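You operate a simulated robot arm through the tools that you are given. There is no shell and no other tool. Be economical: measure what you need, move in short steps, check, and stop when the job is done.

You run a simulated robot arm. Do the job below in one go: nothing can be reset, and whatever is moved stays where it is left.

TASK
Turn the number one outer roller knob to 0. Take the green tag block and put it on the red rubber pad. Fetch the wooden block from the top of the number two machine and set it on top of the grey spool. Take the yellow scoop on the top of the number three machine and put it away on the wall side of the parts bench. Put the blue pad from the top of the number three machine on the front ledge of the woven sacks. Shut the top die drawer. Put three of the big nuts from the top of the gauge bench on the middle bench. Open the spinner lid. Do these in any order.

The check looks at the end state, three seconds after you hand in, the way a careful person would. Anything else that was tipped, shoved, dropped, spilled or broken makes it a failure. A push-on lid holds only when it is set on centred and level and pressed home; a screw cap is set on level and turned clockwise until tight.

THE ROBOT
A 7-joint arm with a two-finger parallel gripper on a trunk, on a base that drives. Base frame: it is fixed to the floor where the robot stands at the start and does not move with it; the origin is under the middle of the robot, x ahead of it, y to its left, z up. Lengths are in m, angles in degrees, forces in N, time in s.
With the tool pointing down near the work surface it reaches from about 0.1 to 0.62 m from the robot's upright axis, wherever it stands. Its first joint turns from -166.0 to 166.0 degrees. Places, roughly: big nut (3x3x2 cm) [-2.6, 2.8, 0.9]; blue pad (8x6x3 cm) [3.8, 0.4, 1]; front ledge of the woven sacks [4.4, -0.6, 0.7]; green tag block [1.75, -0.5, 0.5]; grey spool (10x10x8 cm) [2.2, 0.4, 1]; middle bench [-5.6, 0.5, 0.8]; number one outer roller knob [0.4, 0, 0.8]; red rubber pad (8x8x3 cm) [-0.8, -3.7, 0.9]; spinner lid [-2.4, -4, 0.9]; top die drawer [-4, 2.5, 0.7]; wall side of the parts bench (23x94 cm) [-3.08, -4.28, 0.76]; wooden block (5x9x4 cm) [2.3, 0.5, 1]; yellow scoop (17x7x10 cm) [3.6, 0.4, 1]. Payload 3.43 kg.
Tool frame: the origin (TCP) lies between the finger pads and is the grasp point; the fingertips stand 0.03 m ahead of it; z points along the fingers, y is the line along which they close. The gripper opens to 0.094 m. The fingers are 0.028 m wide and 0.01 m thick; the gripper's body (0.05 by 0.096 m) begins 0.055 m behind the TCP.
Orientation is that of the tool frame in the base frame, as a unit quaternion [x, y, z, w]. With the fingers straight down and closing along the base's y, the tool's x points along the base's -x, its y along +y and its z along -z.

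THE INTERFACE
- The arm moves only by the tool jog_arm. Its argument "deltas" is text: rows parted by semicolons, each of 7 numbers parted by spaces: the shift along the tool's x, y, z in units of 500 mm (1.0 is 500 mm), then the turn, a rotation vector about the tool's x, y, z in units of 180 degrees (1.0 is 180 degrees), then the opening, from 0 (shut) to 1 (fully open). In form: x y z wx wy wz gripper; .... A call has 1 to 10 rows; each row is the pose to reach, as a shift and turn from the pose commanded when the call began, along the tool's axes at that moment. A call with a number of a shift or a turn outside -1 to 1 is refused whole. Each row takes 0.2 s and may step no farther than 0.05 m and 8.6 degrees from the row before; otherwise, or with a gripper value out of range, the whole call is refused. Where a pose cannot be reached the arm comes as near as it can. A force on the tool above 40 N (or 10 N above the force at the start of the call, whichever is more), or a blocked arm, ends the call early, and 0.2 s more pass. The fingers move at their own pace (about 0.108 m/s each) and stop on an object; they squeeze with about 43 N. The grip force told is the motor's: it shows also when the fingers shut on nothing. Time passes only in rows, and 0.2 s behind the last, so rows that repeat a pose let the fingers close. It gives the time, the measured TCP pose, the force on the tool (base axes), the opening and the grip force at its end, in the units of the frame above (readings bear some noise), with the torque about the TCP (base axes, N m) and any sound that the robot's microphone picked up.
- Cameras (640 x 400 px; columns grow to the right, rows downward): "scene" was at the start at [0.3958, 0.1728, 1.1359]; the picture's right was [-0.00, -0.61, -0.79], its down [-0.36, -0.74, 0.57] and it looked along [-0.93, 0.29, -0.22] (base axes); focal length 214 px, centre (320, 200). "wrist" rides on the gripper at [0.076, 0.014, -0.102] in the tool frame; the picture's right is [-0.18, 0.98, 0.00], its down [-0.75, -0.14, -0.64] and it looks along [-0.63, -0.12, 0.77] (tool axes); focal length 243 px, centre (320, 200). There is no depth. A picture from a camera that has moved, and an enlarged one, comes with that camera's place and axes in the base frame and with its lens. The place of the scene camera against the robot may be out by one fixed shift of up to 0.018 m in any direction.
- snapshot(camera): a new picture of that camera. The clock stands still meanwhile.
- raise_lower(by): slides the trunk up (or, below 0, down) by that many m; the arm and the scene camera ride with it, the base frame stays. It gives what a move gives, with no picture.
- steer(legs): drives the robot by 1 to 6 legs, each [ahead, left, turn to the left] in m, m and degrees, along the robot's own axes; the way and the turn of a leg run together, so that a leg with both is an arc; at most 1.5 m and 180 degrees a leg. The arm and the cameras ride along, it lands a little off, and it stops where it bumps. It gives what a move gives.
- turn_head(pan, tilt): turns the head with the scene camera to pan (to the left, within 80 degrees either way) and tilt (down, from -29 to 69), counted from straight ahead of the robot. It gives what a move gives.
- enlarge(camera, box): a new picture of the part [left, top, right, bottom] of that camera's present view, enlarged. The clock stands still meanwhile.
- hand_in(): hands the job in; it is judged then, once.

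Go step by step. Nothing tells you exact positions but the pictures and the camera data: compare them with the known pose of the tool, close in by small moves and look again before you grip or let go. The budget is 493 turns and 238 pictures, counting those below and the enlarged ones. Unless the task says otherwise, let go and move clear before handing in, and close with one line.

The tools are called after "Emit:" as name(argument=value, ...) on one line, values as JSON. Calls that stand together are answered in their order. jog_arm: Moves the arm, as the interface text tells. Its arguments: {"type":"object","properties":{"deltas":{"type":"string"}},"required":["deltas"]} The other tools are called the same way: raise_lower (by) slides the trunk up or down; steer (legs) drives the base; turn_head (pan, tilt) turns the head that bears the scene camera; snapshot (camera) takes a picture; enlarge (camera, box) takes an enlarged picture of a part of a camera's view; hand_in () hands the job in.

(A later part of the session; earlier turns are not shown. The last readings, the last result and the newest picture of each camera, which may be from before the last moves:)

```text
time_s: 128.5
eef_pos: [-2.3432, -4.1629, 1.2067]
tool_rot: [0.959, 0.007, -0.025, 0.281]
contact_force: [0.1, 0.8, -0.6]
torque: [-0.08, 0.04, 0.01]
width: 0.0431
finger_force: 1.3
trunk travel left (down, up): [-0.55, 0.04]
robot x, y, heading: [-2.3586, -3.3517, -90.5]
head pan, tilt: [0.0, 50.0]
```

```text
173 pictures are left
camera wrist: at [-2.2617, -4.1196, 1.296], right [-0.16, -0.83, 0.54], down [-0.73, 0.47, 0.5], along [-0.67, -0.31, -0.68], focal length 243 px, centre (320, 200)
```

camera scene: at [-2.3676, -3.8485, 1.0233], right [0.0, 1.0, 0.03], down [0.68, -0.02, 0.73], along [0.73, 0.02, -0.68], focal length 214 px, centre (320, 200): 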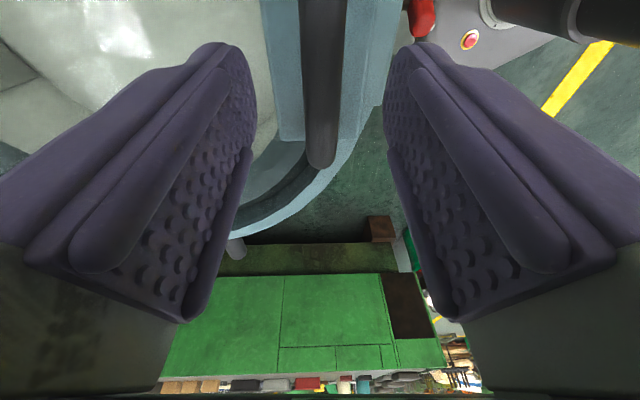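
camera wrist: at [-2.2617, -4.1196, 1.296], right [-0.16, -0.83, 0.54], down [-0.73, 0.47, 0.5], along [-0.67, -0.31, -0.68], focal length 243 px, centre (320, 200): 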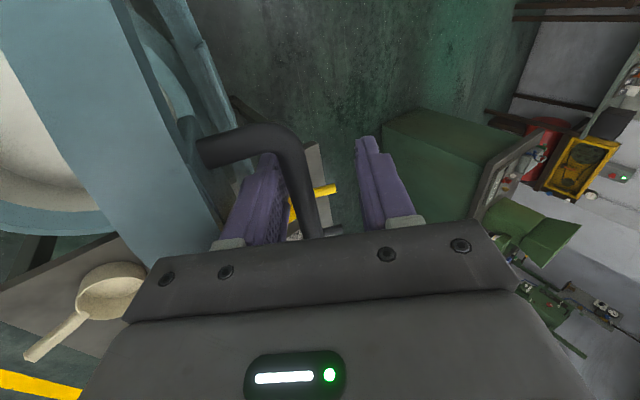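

The lid leans on my north finger, so it isn't past vertical yet. I'll look at it from the scene camera to judge the angle.

Emit:
turn_head(pan=0, tilt=10)

Emit:
snapshot(camera="scene")

Emit:
turn_head(pan=60, tilt=40)

Emit:
snapshot(camera="scene")

```text
time_s: 129.6
eef_pos: [-2.3434, -4.1628, 1.2078]
tool_rot: [0.959, 0.008, -0.025, 0.281]
contact_force: [-0.2, 0.3, 0.4]
torque: [-0.01, 0.01, -0.01]
width: 0.0424
finger_force: 0.5
trunk travel left (down, up): [-0.55, 0.04]
robot x, y, heading: [-2.3598, -3.3529, -90.4]
head pan, tilt: [0.0, 10.0]
```

```text
172 pictures are left
camera scene: at [-2.4285, -4.1376, 1.2544], right [-0.03, 0.84, -0.54], down [0.99, 0.09, 0.09], along [0.13, -0.53, -0.84], focal length 214 px, centre (320, 200)
```

scene: 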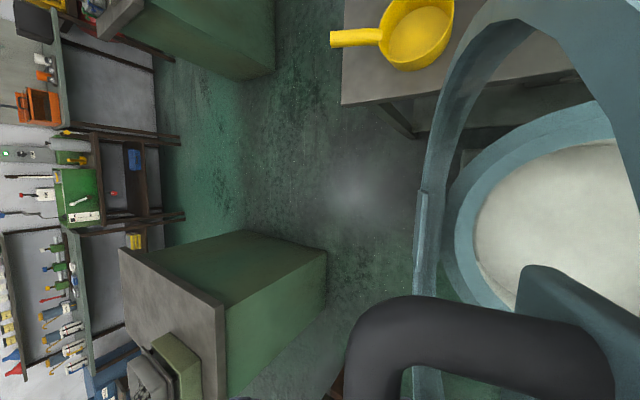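

```text
time_s: 130.8
eef_pos: [-2.342, -4.164, 1.2075]
tool_rot: [0.959, 0.007, -0.026, 0.282]
contact_force: [0.2, 1.1, -0.3]
torque: [0.0, 0.02, 0.01]
width: 0.0426
finger_force: 0.2
trunk travel left (down, up): [-0.55, 0.04]
robot x, y, heading: [-2.3598, -3.3535, -90.4]
head pan, tilt: [60.0, 40.0]
```

```text
171 pictures are left
camera scene: at [-2.3766, -4.1723, 1.334], right [-0.05, -0.05, -1.0], down [0.76, 0.64, -0.07], along [0.64, -0.77, 0.0], focal length 214 px, centre (320, 200)
```

scene: 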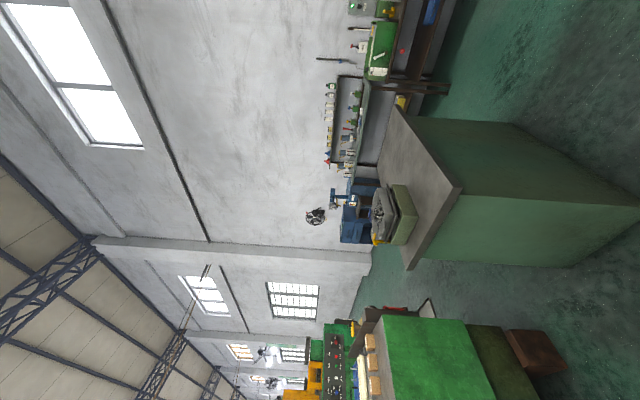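

I'll narrow the fingers around the bar again and push south gently to see what stops it.

Emit:
jog_arm(deltas="0 0 0 0 0 0 0.22; 0 0 0 0 0 0 0.22; 0 0.012 0.006 0 0 0 0.22; 0 0.024 0.012 0 0 0 0.22; 0 0.024 0.012 0 0 0 0.22")

Emit:
turn_head(pan=0, tilt=10)

Emit:
snapshot(camera="scene")

Emit:
snapshot(camera="wrist")

```text
time_s: 132.1
eef_pos: [-2.3415, -4.176, 1.2091]
tool_rot: [0.959, 0.007, -0.026, 0.281]
contact_force: [2.8, 11.8, 2.7]
torque: [4.05, -0.48, 0.07]
width: 0.0257
finger_force: 4.2
trunk travel left (down, up): [-0.55, 0.04]
robot x, y, heading: [-2.3552, -3.3542, -90.4]
head pan, tilt: [60.0, 40.0]
```

```text
time_s: 133.3
eef_pos: [-2.342, -4.1757, 1.2107]
tool_rot: [0.959, 0.008, -0.026, 0.282]
contact_force: [4.2, 12.2, 1.7]
torque: [4.29, 0.02, -0.24]
width: 0.026
finger_force: 4.5
trunk travel left (down, up): [-0.55, 0.04]
robot x, y, heading: [-2.3589, -3.3525, -90.5]
head pan, tilt: [0.0, 10.0]
```

```text
170 pictures are left
camera scene: at [-2.4284, -4.1499, 1.2565], right [-0.03, 0.84, -0.54], down [0.99, 0.09, 0.09], along [0.13, -0.53, -0.84], focal length 214 px, centre (320, 200)
```

scene: 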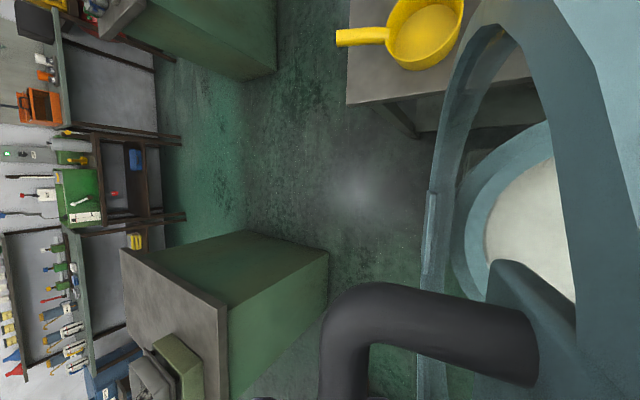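

```text
169 pictures are left
camera wrist: at [-2.2614, -4.1321, 1.3], right [-0.16, -0.83, 0.54], down [-0.73, 0.47, 0.5], along [-0.67, -0.31, -0.67], focal length 243 px, centre (320, 200)
```

wrist: 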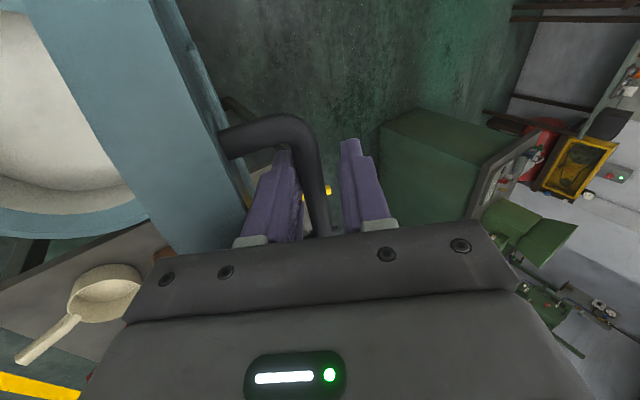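

The force couple suggests the north finger is wedged between the bar and lid because of the pitch. I'll reduce the pitch in place.

Emit:
jog_arm(deltas="0 -0.012 -0.006 0.02 0 0 0.3; 0 -0.012 -0.006 0.04 0 0 0.3; 0 -0.012 -0.006 0.06 0 0 0.3; 0 -0.012 -0.006 0.08 0 0 0.3; 0 -0.012 -0.006 0.1 0 0 0.3; 0 -0.012 -0.006 0.1 0 0 0.3")

```text
time_s: 134.8
eef_pos: [-2.3386, -4.127, 1.2091]
tool_rot: [0.991, 0.004, -0.027, 0.127]
contact_force: [0.2, 0.1, 0.1]
torque: [-0.01, 0.0, -0.03]
width: 0.0282
finger_force: 0.0
out of reach, approached as far as the arm can: row 2, 3, 4, 5, 6
trunk travel left (down, up): [-0.55, 0.04]
robot x, y, heading: [-2.3575, -3.3533, -90.8]
head pan, tilt: [0.0, 10.0]
```

Vertical reach from here is too short. I'll lower the lid gently closed and reposition to the east side (around x −1.83) where the whole arc is within reach.

Emit:
jog_arm(deltas="0 0 0 0 0 0 0; 0.001 -0.094 -0.01 0.01 0 0 0; 0.002 -0.191 -0.004 0.02 0 0 0; 0.005 -0.286 0.019 0.03 0 0 0; 0.008 -0.372 0.054 0.04 0 0 0; 0.012 -0.452 0.102 0.05 0 0 0; 0.016 -0.524 0.162 0.06 0 0 0; 0.02 -0.585 0.232 0.07 0 0 0; 0.022 -0.61 0.265 0.075 0 0 0; 0.022 -0.61 0.265 0.075 0 0 0")

Emit:
snapshot(camera="wrist")

```text
time_s: 135.5
eef_pos: [-2.3382, -4.1132, 1.2]
tool_rot: [0.993, 0.004, -0.026, 0.115]
contact_force: [-2.0, 5.8, 36.5]
torque: [0.14, 0.18, -0.29]
width: 0.0134
finger_force: 44.8
out of reach, approached as far as the arm can: row 2, 3
trunk travel left (down, up): [-0.55, 0.04]
robot x, y, heading: [-2.3547, -3.3534, -90.9]
head pan, tilt: [0.0, 10.0]
stopped in row 3: the force on the tool passed its limit at 65 N (the readings are from after the stop); the commanded pose is now the measured one
```

```text
168 pictures are left
camera wrist: at [-2.2567, -4.1038, 1.2988], right [-0.17, -0.96, 0.24], down [-0.72, 0.28, 0.63], along [-0.67, -0.06, -0.74], focal length 243 px, centre (320, 200)
```

wrist: 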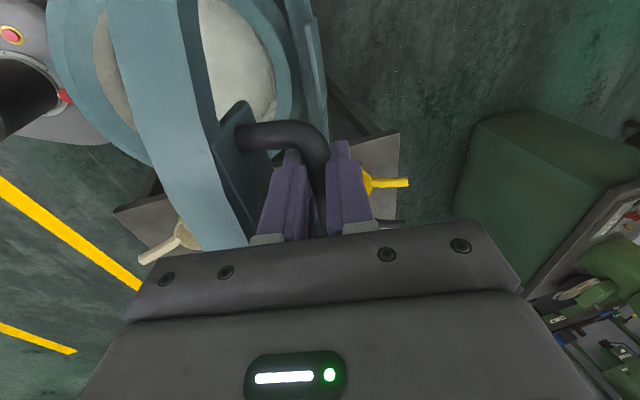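

I'll loosen the grip so the bar just rests on the north finger, then follow the arc down.

Emit:
jog_arm(deltas="0 0 -0.01 0 0 0 0.25; 0 -0.088 -0.014 0.008 0 0 0.25; 0.002 -0.18 -0.004 0.016 0 0 0.25; 0.004 -0.268 0.02 0.024 0 0 0.25; 0.007 -0.352 0.058 0.032 0 0 0.25; 0.01 -0.429 0.109 0.04 0 0 0.25; 0.014 -0.497 0.17 0.048 0 0 0.25; 0.018 -0.554 0.242 0.056 0 0 0.25; 0.022 -0.595 0.313 0.064 0 0 0.25; 0.024 -0.615 0.36 0.072 0 0 0.25")

Emit:
snapshot(camera="wrist")

```text
time_s: 136.5
eef_pos: [-2.3355, -4.0926, 1.1509]
tool_rot: [0.996, 0.003, -0.026, 0.088]
contact_force: [-3.0, 7.5, 25.8]
torque: [-0.24, -0.24, 0.19]
width: 0.0259
finger_force: 2.1
out of reach, approached as far as the arm can: row 2, 3, 4
trunk travel left (down, up): [-0.55, 0.04]
robot x, y, heading: [-2.3599, -3.3528, -90.6]
head pan, tilt: [0.0, 10.0]
stopped in row 4: the force on the tool passed its limit at 58 N (the readings are from after the stop); the commanded pose is now the measured one
```

```text
167 pictures are left
camera wrist: at [-2.2526, -4.0887, 1.2507], right [-0.17, -0.97, 0.18], down [-0.72, 0.25, 0.65], along [-0.67, -0.02, -0.74], focal length 243 px, centre (320, 200)
```

wrist: 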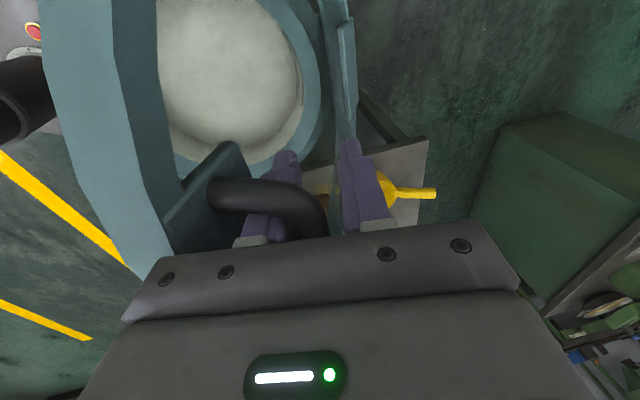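

The bar slid up toward the palm. I'll raise the trunk 3 cm to free it, then follow the arc down with moderate pitch.

Emit:
raise_lower(by=0.03)

Emit:
jog_arm(deltas="0 -0.03 -0.02 -0.015 0 0 0.3; 0 -0.056 -0.037 -0.022 0 0 0.3; 0.002 -0.138 -0.022 -0.044 0 0 0.3; 0.004 -0.226 0.007 -0.055 0 0 0.3; 0.007 -0.307 0.049 -0.055 0 0 0.3; 0.01 -0.38 0.105 -0.033 0 0 0.3; 0.013 -0.442 0.167 -0.011 0 0 0.3; 0.016 -0.494 0.243 0.011 0 0 0.3; 0.019 -0.529 0.316 0.033 0 0 0.3; 0.021 -0.546 0.364 0.044 0 0 0.3")

Emit:
snapshot(camera="wrist")

```text
time_s: 137.2
eef_pos: [-2.3332, -4.0922, 1.1759]
tool_rot: [0.996, 0.004, -0.027, 0.085]
contact_force: [-0.3, 0.1, 0.2]
torque: [-0.01, 0.0, 0.0]
width: 0.0234
finger_force: 0.0
trunk travel left (down, up): [-0.58, 0.01]
robot x, y, heading: [-2.3559, -3.353, -90.9]
head pan, tilt: [0.0, 10.0]
```

```text
time_s: 138.0
eef_pos: [-2.333, -4.1096, 1.1637]
tool_rot: [0.989, 0.005, -0.029, 0.148]
contact_force: [-5.1, 7.3, 19.4]
torque: [0.76, 0.2, 0.08]
width: 0.0284
finger_force: 0.0
out of reach, approached as far as the arm can: row 1, 2, 3
trunk travel left (down, up): [-0.58, 0.01]
robot x, y, heading: [-2.3581, -3.3508, -90.5]
head pan, tilt: [0.0, 10.0]
stopped in row 3: the force on the tool passed its limit at 62 N (the readings are from after the stop); the commanded pose is now the measured one
```

```text
166 pictures are left
camera wrist: at [-2.2516, -4.0932, 1.2609], right [-0.17, -0.94, 0.3], down [-0.72, 0.32, 0.62], along [-0.68, -0.11, -0.73], focal length 243 px, centre (320, 200)
```

wrist: 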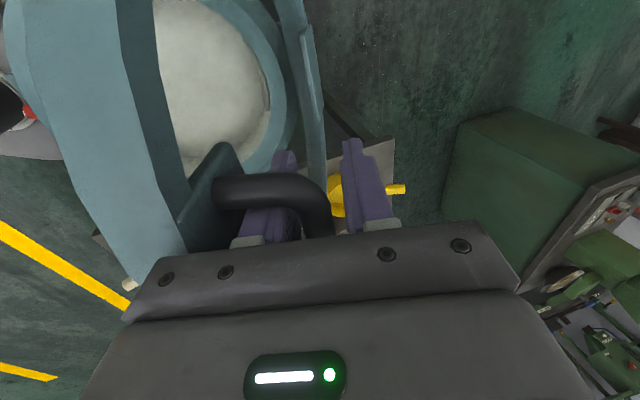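

The arm solver is stuck near its limit, so I'll use the base (backward) and trunk (down) to follow the arc instead.

Emit:
steer(legs=[[-0.06, 0, 0]])

Emit:
snapshot(camera="wrist")

```text
time_s: 139.0
eef_pos: [-2.3331, -4.0503, 1.1606]
tool_rot: [0.989, 0.005, -0.028, 0.147]
contact_force: [-5.4, -1.0, -2.1]
torque: [-0.06, 0.07, 0.09]
width: 0.0282
finger_force: 0.0
trunk travel left (down, up): [-0.58, 0.01]
robot x, y, heading: [-2.3562, -3.2938, -90.6]
head pan, tilt: [0.0, 10.0]
```

```text
165 pictures are left
camera wrist: at [-2.2505, -4.033, 1.2583], right [-0.17, -0.94, 0.3], down [-0.72, 0.32, 0.62], along [-0.67, -0.11, -0.73], focal length 243 px, centre (320, 200)
```

wrist: 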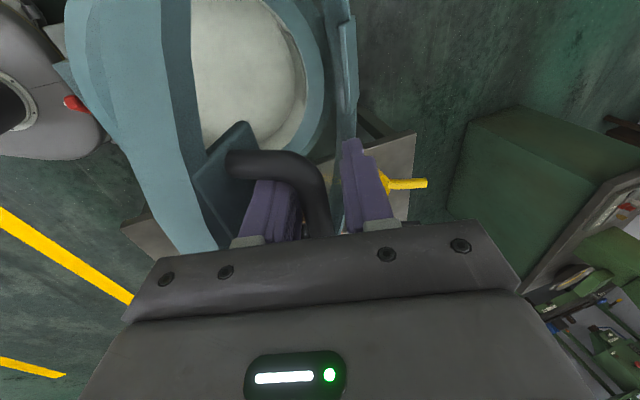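

Emit:
steer(legs=[[-0.05, -0.008, 0]])

Emit:
raise_lower(by=-0.03)

Emit:
steer(legs=[[-0.04, 0, 0]])

Emit:
raise_lower(by=-0.03)

Emit:
snapshot(camera="wrist")

```text
time_s: 139.9
eef_pos: [-2.3383, -3.9987, 1.1599]
tool_rot: [0.989, 0.005, -0.029, 0.148]
contact_force: [0.2, 1.1, 0.4]
torque: [-0.05, -0.01, -0.04]
width: 0.0284
finger_force: 0.7
trunk travel left (down, up): [-0.58, 0.01]
robot x, y, heading: [-2.3601, -3.242, -90.7]
head pan, tilt: [0.0, 10.0]
```

```text
time_s: 140.7
eef_pos: [-2.3387, -3.9983, 1.1312]
tool_rot: [0.989, 0.004, -0.029, 0.147]
contact_force: [0.2, 8.1, 9.5]
torque: [-0.35, -0.14, -0.28]
width: 0.0315
finger_force: 2.4
trunk travel left (down, up): [-0.55, 0.04]
robot x, y, heading: [-2.3628, -3.2397, -90.9]
head pan, tilt: [0.0, 10.0]
```

```text
time_s: 141.5
eef_pos: [-2.3381, -3.9787, 1.1298]
tool_rot: [0.988, 0.005, -0.028, 0.152]
contact_force: [0.5, 3.4, -0.8]
torque: [-0.02, 0.04, -0.06]
width: 0.0301
finger_force: 1.5
trunk travel left (down, up): [-0.55, 0.04]
robot x, y, heading: [-2.3625, -3.2217, -90.7]
head pan, tilt: [0.0, 10.0]
stopped in leg 1: the force on the tool passed its limit at 65 N (the readings are from after the stop); the commanded pose is now the measured one
```

```text
time_s: 142.1
eef_pos: [-2.338, -3.9785, 1.1191]
tool_rot: [0.987, 0.003, -0.027, 0.158]
contact_force: [-1.3, 22.8, 26.1]
torque: [-0.06, -0.22, -0.25]
width: 0.0372
finger_force: 7.6
trunk travel left (down, up): [-0.53, 0.06]
robot x, y, heading: [-2.3606, -3.2214, -90.5]
head pan, tilt: [0.0, 10.0]
stopped: the force on the tool passed its limit at 42 N (the readings are from after the stop); the commanded pose is now the measured one
```

```text
164 pictures are left
camera wrist: at [-2.2567, -3.9603, 1.2165], right [-0.17, -0.93, 0.32], down [-0.72, 0.34, 0.61], along [-0.67, -0.13, -0.73], focal length 243 px, centre (320, 200)
```

wrist: 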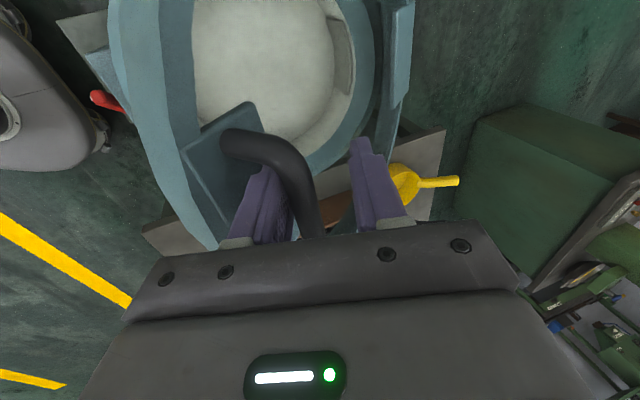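

The fingertips are too deep and touch the lid plate as it lowers. I'll retract along the tool axis ~3 cm.

Emit:
jog_arm(deltas="0 0 -0.02 0 0 0 0.4; 0 0 -0.04 0 0 0 0.4; 0 0 -0.06 0 0 0 0.4; 0 0 -0.06 0 0 0 0.4")

Emit:
snapshot(camera="wrist")

```text
time_s: 143.1
eef_pos: [-2.3345, -3.9881, 1.1374]
tool_rot: [0.988, 0.005, -0.028, 0.154]
contact_force: [0.4, 1.9, -1.2]
torque: [-0.04, 0.0, -0.04]
width: 0.0385
finger_force: 1.1
out of reach, approached as far as the arm can: row 1, 2, 3, 4
trunk travel left (down, up): [-0.53, 0.06]
robot x, y, heading: [-2.367, -3.2198, -90.5]
head pan, tilt: [0.0, 10.0]
```

```text
163 pictures are left
camera wrist: at [-2.2521, -3.971, 1.235], right [-0.17, -0.94, 0.31], down [-0.72, 0.33, 0.61], along [-0.67, -0.12, -0.73], focal length 243 px, centre (320, 200)
```

wrist: 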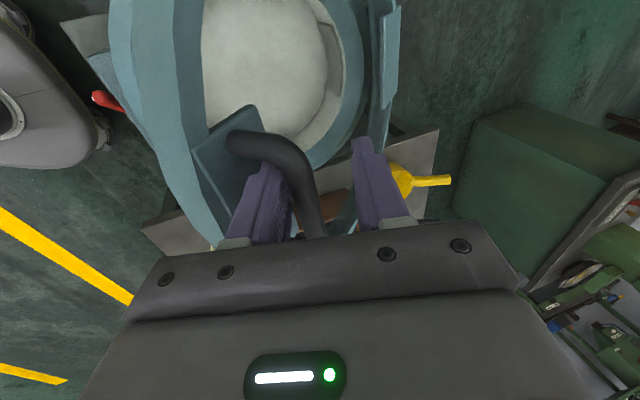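

Emit:
raise_lower(by=0.045)

Emit:
jog_arm(deltas="0 -0.02 -0.006 0 0 0 0.4; 0 -0.04 -0.012 0 0 0 0.4; 0 -0.06 -0.018 0 0 0 0.4; 0 -0.06 -0.018 0 0 0 0.4")

Emit:
snapshot(camera="wrist")

```text
time_s: 143.9
eef_pos: [-2.3342, -3.9889, 1.1813]
tool_rot: [0.988, 0.004, -0.029, 0.154]
contact_force: [-0.2, 0.7, 0.3]
torque: [0.0, 0.02, 0.01]
width: 0.0377
finger_force: 0.1
trunk travel left (down, up): [-0.575, 0.015]
robot x, y, heading: [-2.3633, -3.2217, -90.6]
head pan, tilt: [0.0, 10.0]
```

```text
time_s: 144.9
eef_pos: [-2.3329, -3.9873, 1.1766]
tool_rot: [0.987, 0.004, -0.028, 0.155]
contact_force: [0.1, 0.8, 0.4]
torque: [-0.01, 0.0, 0.01]
width: 0.0376
finger_force: 0.1
out of reach, approached as far as the arm can: row 1, 2, 3, 4
trunk travel left (down, up): [-0.575, 0.015]
robot x, y, heading: [-2.3623, -3.2254, -90.5]
head pan, tilt: [0.0, 10.0]
```

```text
162 pictures are left
camera wrist: at [-2.2515, -3.9695, 1.2745], right [-0.17, -0.94, 0.31], down [-0.72, 0.33, 0.61], along [-0.67, -0.12, -0.73], focal length 243 px, centre (320, 200)
```

wrist: 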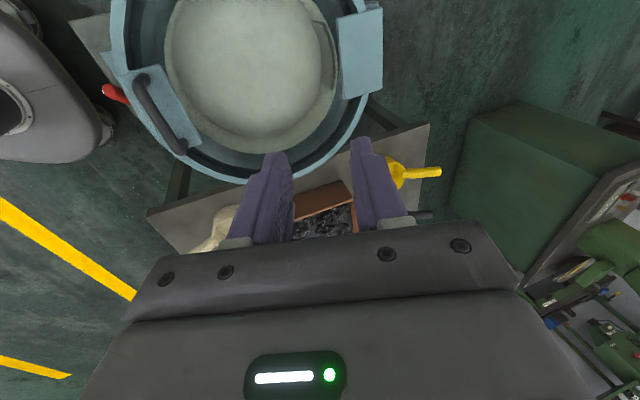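

The lid slipped off and closed again, unharmed. I'll back away, reset the arm posture and reposition to the east side.

Emit:
steer(legs=[[-0.25, 0, 0]])

Emit:
jog_arm(deltas="0 0 -0.06 0.03 0 0 0.5; 0 -0.04 -0.1 0.06 0 0 0.5; 0 -0.12 -0.1 0.09 0 0 0.5; 0 -0.2 -0.1 0.1 0 0 0.5; 0 -0.28 -0.1 0.1 0 0 0.5; 0 -0.36 -0.1 0.1 0 0 0.5; 0 -0.36 -0.1 0.1 0 0 0.5")

```text
time_s: 146.8
eef_pos: [-2.3284, -3.7373, 1.1785]
tool_rot: [0.988, 0.005, -0.028, 0.154]
contact_force: [0.5, 0.4, -0.6]
torque: [-0.02, -0.02, 0.0]
width: 0.0378
finger_force: 0.1
trunk travel left (down, up): [-0.575, 0.015]
robot x, y, heading: [-2.3637, -2.9712, -90.4]
head pan, tilt: [0.0, 10.0]
```

```text
time_s: 148.3
eef_pos: [-2.3238, -3.6638, 1.135]
tool_rot: [1.0, 0.001, -0.029, -0.002]
contact_force: [0.1, 0.4, 0.2]
torque: [0.02, -0.03, 0.04]
width: 0.0468
finger_force: 0.1
out of reach, approached as far as the arm can: row 2, 3, 4, 5, 6, 7
trunk travel left (down, up): [-0.575, 0.015]
robot x, y, heading: [-2.3588, -2.9728, -90.6]
head pan, tilt: [0.0, 10.0]
```

Emit:
steer(legs=[[-0.02, 0, 0]])

Emit:
jog_arm(deltas="0 -0.06 0 0 0 0 0.5; 0 -0.12 0 0 0 0 0.5; 0 -0.18 0 0 0 0 0.5; 0 -0.24 0 0 0 0 0.5; 0 -0.24 0 0 0 0 0.5")

Emit:
jog_arm(deltas="0 0 -0.06 0 0 0 0.5; 0 0 -0.12 0 0 0 0.5; 0 0 -0.16 0 0 0 0.5; 0 0 -0.16 0 0 0 0.5")

```text
time_s: 149.1
eef_pos: [-2.3227, -3.6436, 1.1353]
tool_rot: [1.0, 0.0, -0.029, -0.002]
contact_force: [-1.0, 0.9, 0.0]
torque: [-0.03, -0.05, -0.03]
width: 0.0468
finger_force: 0.1
trunk travel left (down, up): [-0.575, 0.015]
robot x, y, heading: [-2.3616, -2.9538, -90.6]
head pan, tilt: [0.0, 10.0]
```

```text
time_s: 150.3
eef_pos: [-2.3126, -3.6269, 1.0944]
tool_rot: [1.0, 0.0, -0.029, -0.003]
contact_force: [-0.2, 0.3, 0.5]
torque: [-0.01, 0.02, 0.0]
width: 0.0469
finger_force: 0.0
out of reach, approached as far as the arm can: row 1, 2, 3, 4, 5
trunk travel left (down, up): [-0.575, 0.015]
robot x, y, heading: [-2.3597, -2.953, -90.6]
head pan, tilt: [0.0, 10.0]
```

```text
time_s: 151.3
eef_pos: [-2.3051, -3.6524, 1.1687]
tool_rot: [1.0, 0.0, -0.028, -0.004]
contact_force: [0.8, 0.0, -0.6]
torque: [0.01, 0.05, -0.01]
width: 0.047
finger_force: 0.1
out of reach, approached as far as the arm can: row 1, 2, 3, 4
trunk travel left (down, up): [-0.575, 0.015]
robot x, y, heading: [-2.3593, -2.9515, -90.5]
head pan, tilt: [0.0, 10.0]
```

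Emit:
jog_arm(deltas="0 -0.05 0.05 0 0 0 0.5; 0 -0.1 0.1 0 0 0 0.5; 0 -0.15 0.15 0 0 0 0.5; 0 -0.2 0.2 0 0 0 0.5; 0 -0.25 0.25 0 0 0 0.5; 0 -0.3 0.3 0 0 0 0.5; 0 -0.3 0.3 0 0 0 0.5")

```text
time_s: 152.9
eef_pos: [-2.307, -3.5897, 1.0192]
tool_rot: [1.0, -0.001, -0.029, -0.004]
contact_force: [0.5, -0.6, 0.3]
torque: [0.03, -0.01, 0.02]
width: 0.0468
finger_force: 0.0
out of reach, approached as far as the arm can: row 1, 2, 3, 4, 5, 6, 7
trunk travel left (down, up): [-0.575, 0.015]
robot x, y, heading: [-2.3606, -2.9538, -90.4]
head pan, tilt: [0.0, 10.0]
```

Emit:
jog_arm(deltas="0 -0.085 -0.048 0 0 0 0.5; 0 -0.17 -0.096 0 0 0 0.5; 0 -0.255 -0.144 0 0 0 0.5; 0 -0.34 -0.192 0 0 0 0.5; 0 -0.425 -0.24 0 0 0 0.5; 0 -0.51 -0.288 0 0 0 0.5; 0 -0.595 -0.336 0 0 0 0.5; 0 -0.6 -0.336 0 0 0 0.5")

```text
time_s: 154.7
eef_pos: [-2.2674, -3.5892, 1.028]
tool_rot: [1.0, 0.0, -0.029, -0.003]
contact_force: [0.4, 0.5, -0.4]
torque: [-0.03, -0.03, 0.0]
width: 0.0471
finger_force: 0.1
out of reach, approached as far as the arm can: row 1, 2, 3, 4, 5, 6, 7, 8
trunk travel left (down, up): [-0.575, 0.015]
robot x, y, heading: [-2.3612, -2.9524, -90.7]
head pan, tilt: [0.0, 10.0]
```

Emit:
jog_arm(deltas="0 0 0 0 0 -0.045 0.5; 0 0 0 0 0 -0.09 0.5; 0 0 0 0 0 -0.135 0.5; 0 0 0 0 0 -0.18 0.5; 0 0 0 0 0 -0.225 0.5; 0 0 0 0 0 -0.27 0.5; 0 0 0 0 0 -0.315 0.5; 0 0 0 0 0 -0.36 0.5; 0 0 0 0 0 -0.405 0.5; 0 0 0 0 0 -0.45 0.5")

Emit:
jog_arm(deltas="0 0 0 0 -0.045 0 0.5; 0 0 0 0 -0.09 0 0.5; 0 0 0 0 -0.135 0 0.5; 0 0 0 0 -0.18 0 0.5; 0 0 0 0 -0.225 0 0.5; 0 0 0 0 -0.27 0 0.5; 0 0 0 0 -0.315 0 0.5; 0 0 0 0 -0.36 0 0.5; 0 0 0 0 -0.405 0 0.5; 0 0 0 0 -0.45 0 0.5")

```text
time_s: 156.9
eef_pos: [-2.2647, -3.5865, 1.0267]
tool_rot: [0.76, 0.65, -0.019, -0.021]
contact_force: [0.2, -0.6, -0.3]
torque: [0.02, 0.02, 0.0]
width: 0.0472
finger_force: 0.1
out of reach, approached as far as the arm can: row 2, 3, 4, 5, 6, 7, 8, 9, 10
trunk travel left (down, up): [-0.575, 0.015]
robot x, y, heading: [-2.3592, -2.9521, -90.4]
head pan, tilt: [0.0, 10.0]
```

```text
time_s: 159.1
eef_pos: [-2.2215, -3.7422, 1.138]
tool_rot: [0.59, 0.508, -0.49, 0.391]
contact_force: [3.1, 0.2, 1.5]
torque: [0.17, 0.11, -0.18]
width: 0.0471
finger_force: 0.1
out of reach, approached as far as the arm can: row 1, 2, 3, 4, 5, 6, 7, 8, 9, 10
trunk travel left (down, up): [-0.575, 0.015]
robot x, y, heading: [-2.3594, -2.9539, -90.5]
head pan, tilt: [0.0, 10.0]
```

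Emit:
steer(legs=[[-0.1, 0, 0]])

Emit:
jog_arm(deltas="0 0 -0.08 0 0 0 0.5; 0 0 -0.16 0 0 0 0.5; 0 0 -0.24 0 0 0 0.5; 0 0 -0.32 0 0 0 0.5; 0 0 -0.4 0 0 0 0.5; 0 0 -0.4 0 0 0 0.5")

Emit:
snapshot(camera="scene")

```text
time_s: 160.3
eef_pos: [-2.2163, -3.6446, 1.1403]
tool_rot: [0.577, 0.518, -0.493, 0.394]
contact_force: [-0.4, 0.6, 0.7]
torque: [0.0, 0.0, 0.06]
width: 0.0467
finger_force: 0.1
trunk travel left (down, up): [-0.575, 0.015]
robot x, y, heading: [-2.3616, -2.8506, -90.4]
head pan, tilt: [0.0, 10.0]
```

```text
time_s: 161.7
eef_pos: [-2.085, -3.6102, 1.1829]
tool_rot: [0.58, 0.517, -0.492, 0.392]
contact_force: [-1.7, -0.7, -0.2]
torque: [0.01, -0.03, 0.09]
width: 0.0471
finger_force: 0.1
out of reach, approached as far as the arm can: row 1, 2, 3, 4, 5, 6
trunk travel left (down, up): [-0.575, 0.015]
robot x, y, heading: [-2.3577, -2.8542, -90.3]
head pan, tilt: [0.0, 10.0]
```

```text
161 pictures are left
camera scene: at [-2.0704, -3.5892, 1.2926], right [-0.99, 0.16, 0.05], down [0.01, 0.38, -0.93], along [-0.17, -0.91, -0.37], focal length 214 px, centre (320, 200)
```

scene: 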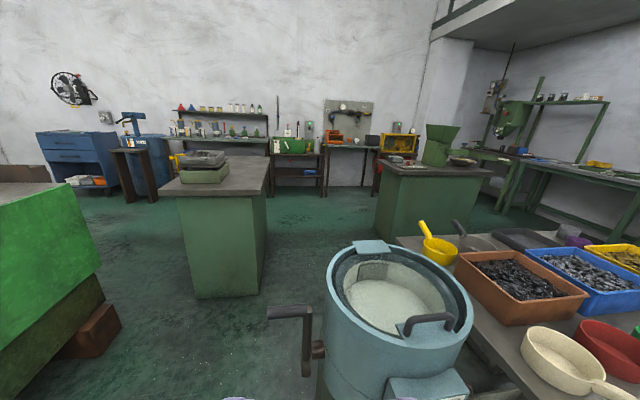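

The arm seems to have overextended into a bad elbow branch. I'll back away into the open aisle and try to work it out there by stretching and retracting.

Emit:
steer(legs=[[-0.6, 0, 0], [0, 0, 110]])

Emit:
jog_arm(deltas="0 0 0.08 0 0 0 0.5; 0 0 0.16 0 0 0 0.5; 0 0 0.24 0 0 0 0.5; 0 0 0.32 0 0 0 0.5; 0 0 0.32 0 0 0 0.5")

Emit:
jog_arm(deltas="0 0 -0.08 0 0 0 0.5; 0 0 -0.16 0 0 0 0.5; 0 0 -0.24 0 0 0 0.5; 0 0 -0.32 0 0 0 0.5; 0 0 -0.4 0 0 0 0.5; 0 0 -0.48 0 0 0 0.5; 0 0 -0.56 0 0 0 0.5; 0 0 -0.64 0 0 0 0.5")

```text
time_s: 169.7
eef_pos: [-1.7469, -1.7306, 1.1808]
tool_rot: [-0.095, 0.77, 0.04, 0.629]
contact_force: [-0.9, 0.4, -0.3]
torque: [0.0, -0.05, -0.01]
width: 0.0471
finger_force: 0.1
trunk travel left (down, up): [-0.575, 0.015]
robot x, y, heading: [-2.361, -2.2583, 19.8]
head pan, tilt: [0.0, 10.0]
```

```text
time_s: 170.9
eef_pos: [-1.6896, -1.7693, 1.196]
tool_rot: [-0.097, 0.77, 0.042, 0.629]
contact_force: [-1.0, -0.1, -0.2]
torque: [0.0, -0.01, -0.01]
width: 0.0467
finger_force: 0.1
out of reach, approached as far as the arm can: row 1, 2, 3, 4, 5
trunk travel left (down, up): [-0.575, 0.015]
robot x, y, heading: [-2.3511, -2.2567, 20.1]
head pan, tilt: [0.0, 10.0]
```

```text
time_s: 172.7
eef_pos: [-1.9995, -1.8257, 1.263]
tool_rot: [-0.095, 0.77, 0.041, 0.629]
contact_force: [-1.2, -0.1, 0.3]
torque: [-0.05, -0.05, 0.03]
width: 0.0467
finger_force: 0.0
trunk travel left (down, up): [-0.575, 0.015]
robot x, y, heading: [-2.3572, -2.257, 19.9]
head pan, tilt: [0.0, 10.0]
```

It's free again, and I'll avoid over-stretching from now on. Recentre the tool in front of the robot, then drive to the east side of the spinner.

Emit:
jog_arm(deltas="0 -0.08 0.02 0 0 0 0.5; 0 -0.16 0.04 0 0 0 0.5; 0 -0.24 0.06 0 0 0 0.5; 0 -0.32 0.08 0 0 0 0.5; 0 -0.4 0.1 0 0 0 0.5; 0 -0.5 0.12 0 0 0 0.5; 0 -0.5 0.12 0 0 0 0.5")

Emit:
steer(legs=[[0, 0, -110]])

Emit:
turn_head(pan=0, tilt=30)

Emit:
snapshot(camera="scene")

```text
refused: row 6 steps farther than a row can; nothing moved
```

```text
time_s: 177.7
eef_pos: [-2.077, -2.742, 1.2631]
tool_rot: [0.577, 0.519, -0.492, 0.394]
contact_force: [0.6, -0.2, -0.5]
torque: [-0.02, -0.05, 0.0]
width: 0.047
finger_force: 0.2
trunk travel left (down, up): [-0.575, 0.015]
robot x, y, heading: [-2.3656, -2.2561, -90.2]
head pan, tilt: [0.0, 10.0]
```

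```text
time_s: 178.5
eef_pos: [-2.0769, -2.7411, 1.2633]
tool_rot: [0.576, 0.52, -0.492, 0.394]
contact_force: [0.0, 0.2, 0.9]
torque: [0.0, -0.04, 0.0]
width: 0.047
finger_force: 0.0
trunk travel left (down, up): [-0.575, 0.015]
robot x, y, heading: [-2.3611, -2.2507, -90.3]
head pan, tilt: [0.0, 30.0]
```

```text
160 pictures are left
camera scene: at [-2.0631, -2.7115, 1.3415], right [-0.99, 0.15, 0.06], down [0.06, 0.67, -0.74], along [-0.15, -0.73, -0.67], focal length 214 px, centre (320, 200)
```

scene: 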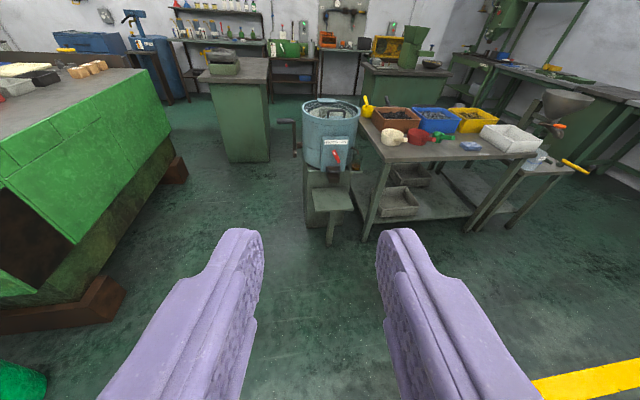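

Emit:
jog_arm(deltas="0 -0.08 0.02 0 0 0 0.5; 0 -0.16 0.04 0 0 0 0.5; 0 -0.24 0.06 0 0 0 0.5; 0 -0.32 0.08 0 0 0 0.5; 0 -0.4 0.1 0 0 0 0.5; 0 -0.48 0.11 0 0 0 0.5; 0 -0.48 0.11 0 0 0 0.5")

Emit:
steer(legs=[[0, 0.62, 0], [0.9, 0, 0], [0.83, 0, 0], [0, 0, -90]])

Emit:
snapshot(camera="scene")

```text
time_s: 180.1
eef_pos: [-2.3226, -2.7573, 1.2632]
tool_rot: [0.577, 0.52, -0.493, 0.392]
contact_force: [0.6, -0.2, 0.2]
torque: [0.01, 0.01, 0.0]
width: 0.0471
finger_force: 0.0
trunk travel left (down, up): [-0.575, 0.015]
robot x, y, heading: [-2.3552, -2.2561, -90.0]
head pan, tilt: [0.0, 30.0]
```

```text
time_s: 195.8
eef_pos: [-2.2055, -3.9993, 1.2632]
tool_rot: [0.775, -0.044, -0.626, -0.074]
contact_force: [-0.6, -0.1, -0.5]
torque: [0.04, -0.01, 0.0]
width: 0.0471
finger_force: 0.1
trunk travel left (down, up): [-0.575, 0.015]
robot x, y, heading: [-1.7002, -3.9705, 179.4]
head pan, tilt: [0.0, 30.0]
```

```text
159 pictures are left
camera scene: at [-2.1739, -4.0019, 1.3414], right [0.16, 0.99, 0.06], down [0.67, -0.06, -0.74], along [-0.73, 0.16, -0.67], focal length 214 px, centre (320, 200)
```

scene: 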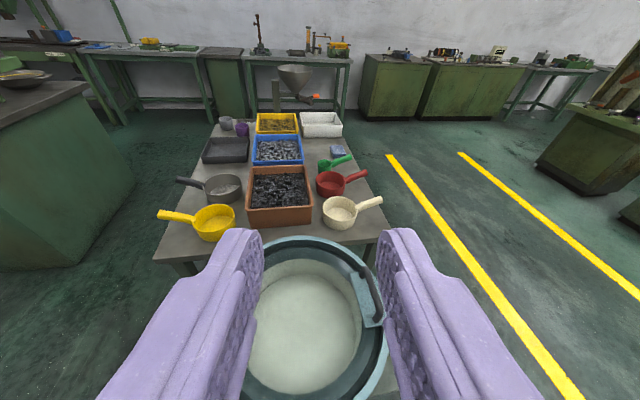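

I'm now east of the spinner, facing it. I'll drive in 9 cm and swing the tool down over the handle.

Emit:
steer(legs=[[0.09, 0, 0]])

Emit:
jog_arm(deltas="0.037 -0.025 0.022 -0.0051 0.0431 -0.003 0.5; 0.075 -0.051 0.045 -0.0102 0.0862 -0.0061 0.5; 0.112 -0.077 0.068 -0.0153 0.1293 -0.0091 0.5; 0.15 -0.102 0.09 -0.0204 0.1724 -0.0122 0.5; 0.188 -0.128 0.114 -0.0255 0.2155 -0.0152 0.5; 0.225 -0.153 0.137 -0.0306 0.2586 -0.0183 0.5; 0.263 -0.179 0.16 -0.0357 0.3017 -0.0213 0.5; 0.3 -0.204 0.183 -0.0408 0.3448 -0.0244 0.5; 0.338 -0.23 0.206 -0.0459 0.3879 -0.0274 0.5; 0.376 -0.256 0.229 -0.051 0.431 -0.0305 0.5")

Emit:
turn_head(pan=0, tilt=40)

Emit:
snapshot(camera="scene")

Emit:
snapshot(camera="wrist")

```text
time_s: 196.9
eef_pos: [-2.2943, -3.998, 1.2617]
tool_rot: [0.775, -0.045, -0.625, -0.075]
contact_force: [-0.9, 0.7, 0.3]
torque: [-0.01, 0.02, -0.03]
width: 0.0469
finger_force: 0.0
trunk travel left (down, up): [-0.575, 0.015]
robot x, y, heading: [-1.7897, -3.9641, 179.2]
head pan, tilt: [0.0, 30.0]
```

```text
time_s: 199.1
eef_pos: [-2.3449, -3.8434, 1.0613]
tool_rot: [1.0, 0.0, 0.0, 0.002]
contact_force: [-0.2, 1.4, -0.2]
torque: [-0.09, -0.03, 0.01]
width: 0.047
finger_force: 0.1
out of reach, approached as far as the arm can: row 1, 2, 3, 4, 5
trunk travel left (down, up): [-0.575, 0.015]
robot x, y, heading: [-1.7897, -3.9665, 179.3]
head pan, tilt: [0.0, 30.0]
```

```text
time_s: 199.8
eef_pos: [-2.3441, -3.8477, 1.0626]
tool_rot: [1.0, 0.0, -0.002, 0.0]
contact_force: [0.4, 1.0, -0.2]
torque: [0.01, -0.02, -0.02]
width: 0.0467
finger_force: 0.0
trunk travel left (down, up): [-0.575, 0.015]
robot x, y, heading: [-1.7942, -3.9658, 179.6]
head pan, tilt: [0.0, 40.0]
```

```text
158 pictures are left
camera scene: at [-2.3839, -3.8427, 1.1178], right [0.0, 1.0, 0.0], down [0.77, 0.0, 0.64], along [0.64, 0.0, -0.77], focal length 214 px, centre (320, 200)
```

scene: 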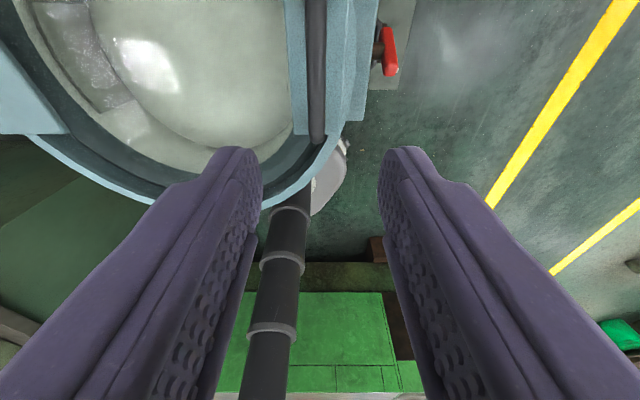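

```text
157 pictures are left
camera wrist: at [-2.2676, -3.8627, 1.1651], right [-0.18, -0.98, 0.0], down [-0.75, 0.14, 0.64], along [-0.63, 0.12, -0.77], focal length 243 px, centre (320, 200)
```

wrist: 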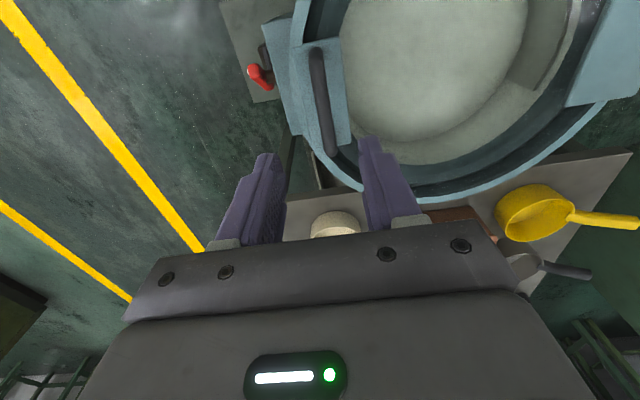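

Tool is vertical and aligned over the handle. Descend and close to a loose hold around the bar.

Emit:
jog_arm(deltas="0 0.004 0.08 0 0 0 0.5; 0 0.008 0.16 0 0 0 0.5; 0 0.008 0.226 0 0 0 0.5; 0 0.008 0.226 0 0 0 0; 0 0.008 0.226 0 0 0 0; 0 0.008 0.226 0 0 0 0")

```text
time_s: 201.2
eef_pos: [-2.3445, -3.8508, 0.9495]
tool_rot: [1.0, 0.0, -0.001, 0.001]
contact_force: [-3.4, 7.5, -1.9]
torque: [0.23, 1.17, -0.02]
width: 0.0137
finger_force: 44.6
trunk travel left (down, up): [-0.575, 0.015]
robot x, y, heading: [-1.7898, -3.9697, 179.3]
head pan, tilt: [0.0, 40.0]
```

Firm on the bar. Loosen slightly and follow the arc upward with the tool vertical.

Emit:
jog_arm(deltas="0 0 0 0 0 0 0.19; 0 0.021 -0.093 0 0 0 0.19; 0 0.055 -0.18 0 0 0 0.19; 0 0.102 -0.26 0 0 0 0.19; 0 0.161 -0.332 0 0 0 0.19; 0 0.231 -0.394 0 0 0 0.19; 0 0.31 -0.444 0 0 0 0.19; 0 0.395 -0.481 0 0 0 0.19; 0 0.395 -0.481 0 0 0 0.19")

Emit:
snapshot(camera="wrist")

```text
time_s: 203.2
eef_pos: [-2.3439, -4.0484, 1.1903]
tool_rot: [1.0, -0.001, 0.001, 0.0]
contact_force: [-0.7, 0.3, -0.2]
torque: [-0.02, -0.02, 0.0]
width: 0.0178
finger_force: 0.0
trunk travel left (down, up): [-0.575, 0.015]
robot x, y, heading: [-1.7888, -3.9701, 179.8]
head pan, tilt: [0.0, 40.0]
```

```text
156 pictures are left
camera wrist: at [-2.2683, -4.0641, 1.2935], right [-0.18, -0.98, 0.0], down [-0.75, 0.14, 0.64], along [-0.63, 0.12, -0.77], focal length 243 px, centre (320, 200)
```

wrist: 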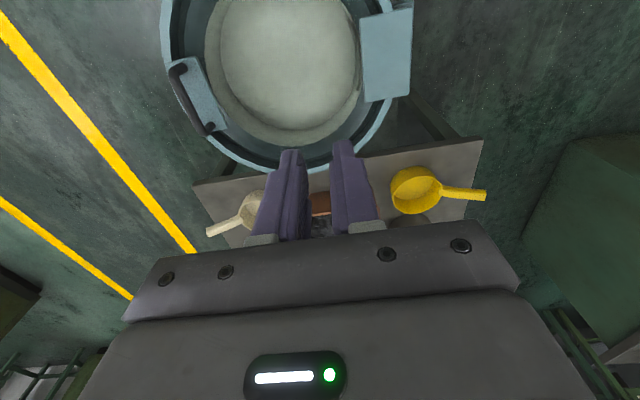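

A loose hold can't lift, of course. I'll return, grip firmly and lift along the arc.

Emit:
jog_arm(deltas="0 -0.09 0 0 0 0 0.4; 0 -0.18 0 0 0 0 0.5; 0 -0.27 0.02 0 0 0 0.5; 0 -0.35 0.06 0 0 0 0.5; 0 -0.395 0.14 0 0 0 0.5; 0 -0.395 0.23 0 0 0 0.5; 0 -0.395 0.32 0 0 0 0.5; 0 -0.395 0.41 0 0 0 0.5; 0 -0.395 0.483 0 0 0 0.5; 0 -0.395 0.483 0 0 0 0.5")

Emit:
jog_arm(deltas="0 0 0 0 0 0 0; 0 0 0 0 0 0 0; 0 0 0 0 0 0 0; 0 0.009 -0.047 0 0 0 0; 0 0.021 -0.093 0 0 0 0; 0 0.036 -0.137 0 0 0 0; 0 0.055 -0.18 0 0 0 0; 0 0.055 -0.18 0 0 0 0")

Emit:
snapshot(camera="wrist")

```text
time_s: 205.4
eef_pos: [-2.3422, -3.8548, 0.948]
tool_rot: [1.0, -0.001, 0.001, -0.001]
contact_force: [0.2, 0.9, 0.5]
torque: [-0.01, 0.05, 0.0]
width: 0.047
finger_force: 0.0
trunk travel left (down, up): [-0.575, 0.015]
robot x, y, heading: [-1.7936, -3.9694, 179.1]
head pan, tilt: [0.0, 40.0]
```

```text
time_s: 207.2
eef_pos: [-2.3421, -3.8813, 1.0389]
tool_rot: [1.0, 0.001, 0.001, 0.0]
contact_force: [7.0, -0.1, -3.7]
torque: [-0.17, 0.16, 0.23]
width: 0.0136
finger_force: 45.0
trunk travel left (down, up): [-0.575, 0.015]
robot x, y, heading: [-1.7908, -3.9629, 179.2]
head pan, tilt: [0.0, 40.0]
```

```text
155 pictures are left
camera wrist: at [-2.2659, -3.895, 1.1414], right [-0.18, -0.98, 0.0], down [-0.75, 0.14, 0.64], along [-0.63, 0.12, -0.77], focal length 243 px, centre (320, 200)
```

wrist: 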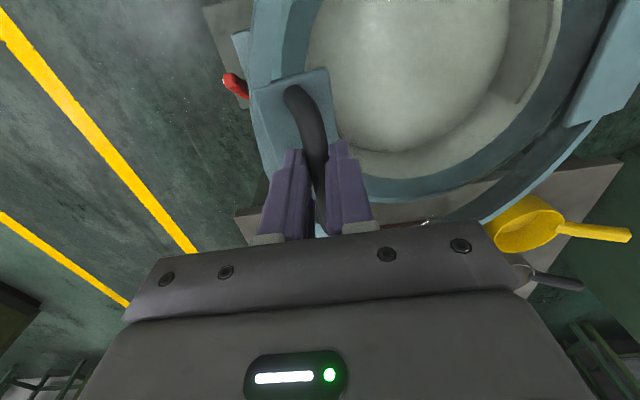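

Emit:
jog_arm(deltas="0 0.047 -0.08 0 0 0 0; 0 0.107 -0.152 0 0 0 0; 0 0.176 -0.214 0 0 0 0; 0 0.255 -0.264 0 0 0 0; 0 0.34 -0.301 0 0 0 0; 0 0.43 -0.325 0 0 0 0; 0 0.43 -0.325 0 0 0 0")

Emit:
snapshot(camera="wrist")

```text
time_s: 208.8
eef_pos: [-2.3435, -4.0916, 1.2059]
tool_rot: [1.0, 0.001, -0.003, 0.002]
contact_force: [-5.4, 10.0, 35.3]
torque: [0.24, 0.11, 1.29]
width: 0.0138
finger_force: 45.4
trunk travel left (down, up): [-0.575, 0.015]
robot x, y, heading: [-1.7899, -3.9703, 179.3]
head pan, tilt: [0.0, 40.0]
```

```text
154 pictures are left
camera wrist: at [-2.2663, -4.105, 1.308], right [-0.18, -0.98, 0.0], down [-0.75, 0.14, 0.65], along [-0.64, 0.12, -0.76], focal length 243 px, centre (320, 200)
```

wrist: 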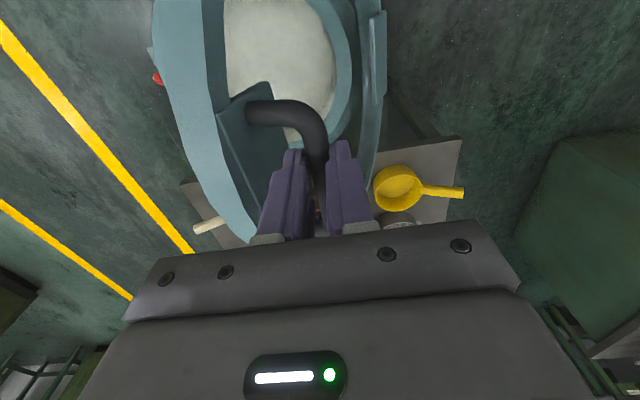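

Nearly vertical. Ease the radial load a centimetre and continue past vertical.

Emit:
jog_arm(deltas="0 0.005 -0.02 0 0 0 0; 0 0.05 -0.028 0 0 0 0; 0 0.096 -0.031 0 0 0 0; 0 0.142 -0.03 0 0 0 0; 0 0.188 -0.026 0 0 0 0; 0 0.188 -0.026 0 0 0 0")

Emit:
snapshot(camera="wrist")

```text
time_s: 210.2
eef_pos: [-2.3432, -4.1865, 1.2176]
tool_rot: [1.0, 0.001, -0.002, 0.001]
contact_force: [-4.1, -1.5, 16.4]
torque: [-0.05, -0.29, 1.26]
width: 0.0138
finger_force: 44.6
trunk travel left (down, up): [-0.575, 0.015]
robot x, y, heading: [-1.7891, -3.965, 179.2]
head pan, tilt: [0.0, 40.0]
```

```text
153 pictures are left
camera wrist: at [-2.2664, -4.2017, 1.3188], right [-0.18, -0.98, 0.0], down [-0.75, 0.14, 0.64], along [-0.63, 0.12, -0.76], focal length 243 px, centre (320, 200)
```

wrist: 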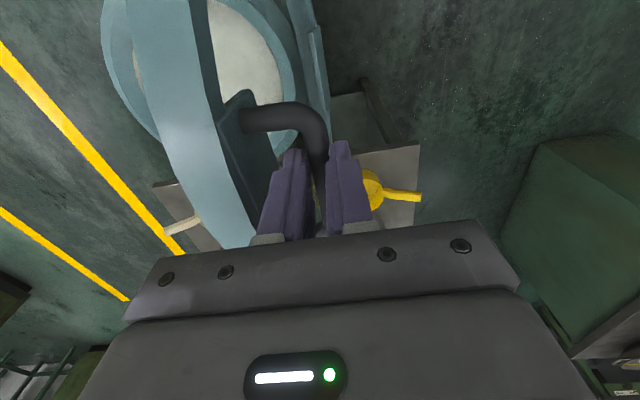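

Emit:
jog_arm(deltas="0 0.04 0 0 0 0 0; 0 0.081 0.01 0 0 0 0; 0 0.12 0.022 0 0 0 0; 0 0.16 0.038 0 0 0 0; 0 0.16 0.038 0 0 0 0")

Emit:
snapshot(camera="wrist")

```text
time_s: 211.4
eef_pos: [-2.3423, -4.2602, 1.2011]
tool_rot: [1.0, 0.001, -0.002, 0.001]
contact_force: [-6.2, -9.7, 32.3]
torque: [-0.24, 0.29, 1.22]
width: 0.0137
finger_force: 45.1
out of reach, approached as far as the arm can: row 4, 5
trunk travel left (down, up): [-0.575, 0.015]
robot x, y, heading: [-1.7928, -3.9667, 179.4]
head pan, tilt: [0.0, 40.0]
```

```text
152 pictures are left
camera wrist: at [-2.2663, -4.2747, 1.3045], right [-0.18, -0.98, 0.0], down [-0.75, 0.14, 0.64], along [-0.63, 0.12, -0.76], focal length 243 px, centre (320, 200)
```

wrist: 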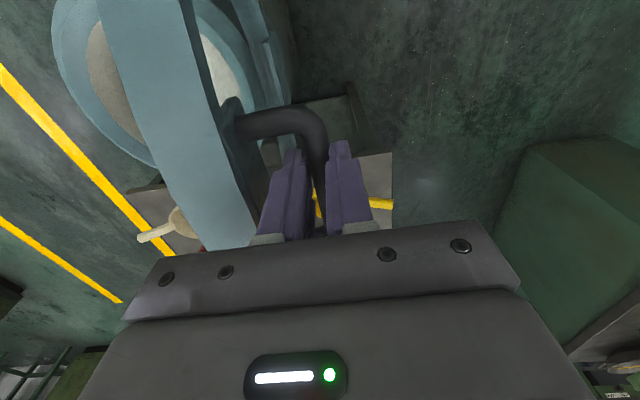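

Past vertical (~104°). I'll open the fingers a bit to see if the lid leans back onto a stop.

Emit:
jog_arm(deltas="0 -0.01 -0.02 0 0 0 0.25; 0 -0.01 -0.02 0 0 0 0.4; 0 -0.01 -0.02 0 0 0 0.4; 0 -0.01 -0.02 0 0 0 0.4")

Emit:
snapshot(camera="wrist")

```text
time_s: 212.4
eef_pos: [-2.3441, -4.2538, 1.2107]
tool_rot: [1.0, 0.0, 0.0, 0.0]
contact_force: [-0.2, 0.5, -0.5]
torque: [-0.02, -0.01, 0.0]
width: 0.0378
finger_force: 0.1
trunk travel left (down, up): [-0.575, 0.015]
robot x, y, heading: [-1.7935, -3.9695, 179.5]
head pan, tilt: [0.0, 40.0]
```

```text
151 pictures are left
camera wrist: at [-2.2678, -4.2686, 1.3133], right [-0.18, -0.98, 0.0], down [-0.75, 0.14, 0.64], along [-0.63, 0.12, -0.77], focal length 243 px, centre (320, 200)
```

wrist: 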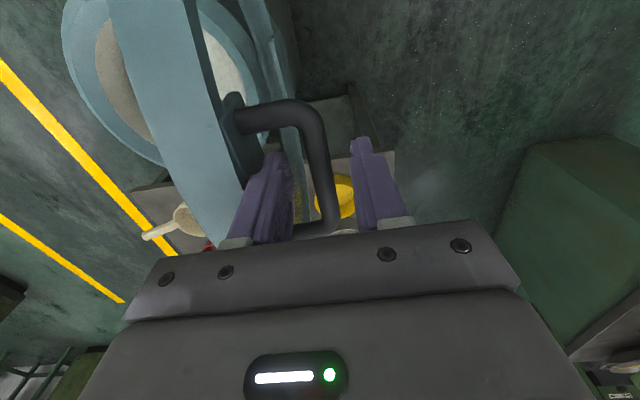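

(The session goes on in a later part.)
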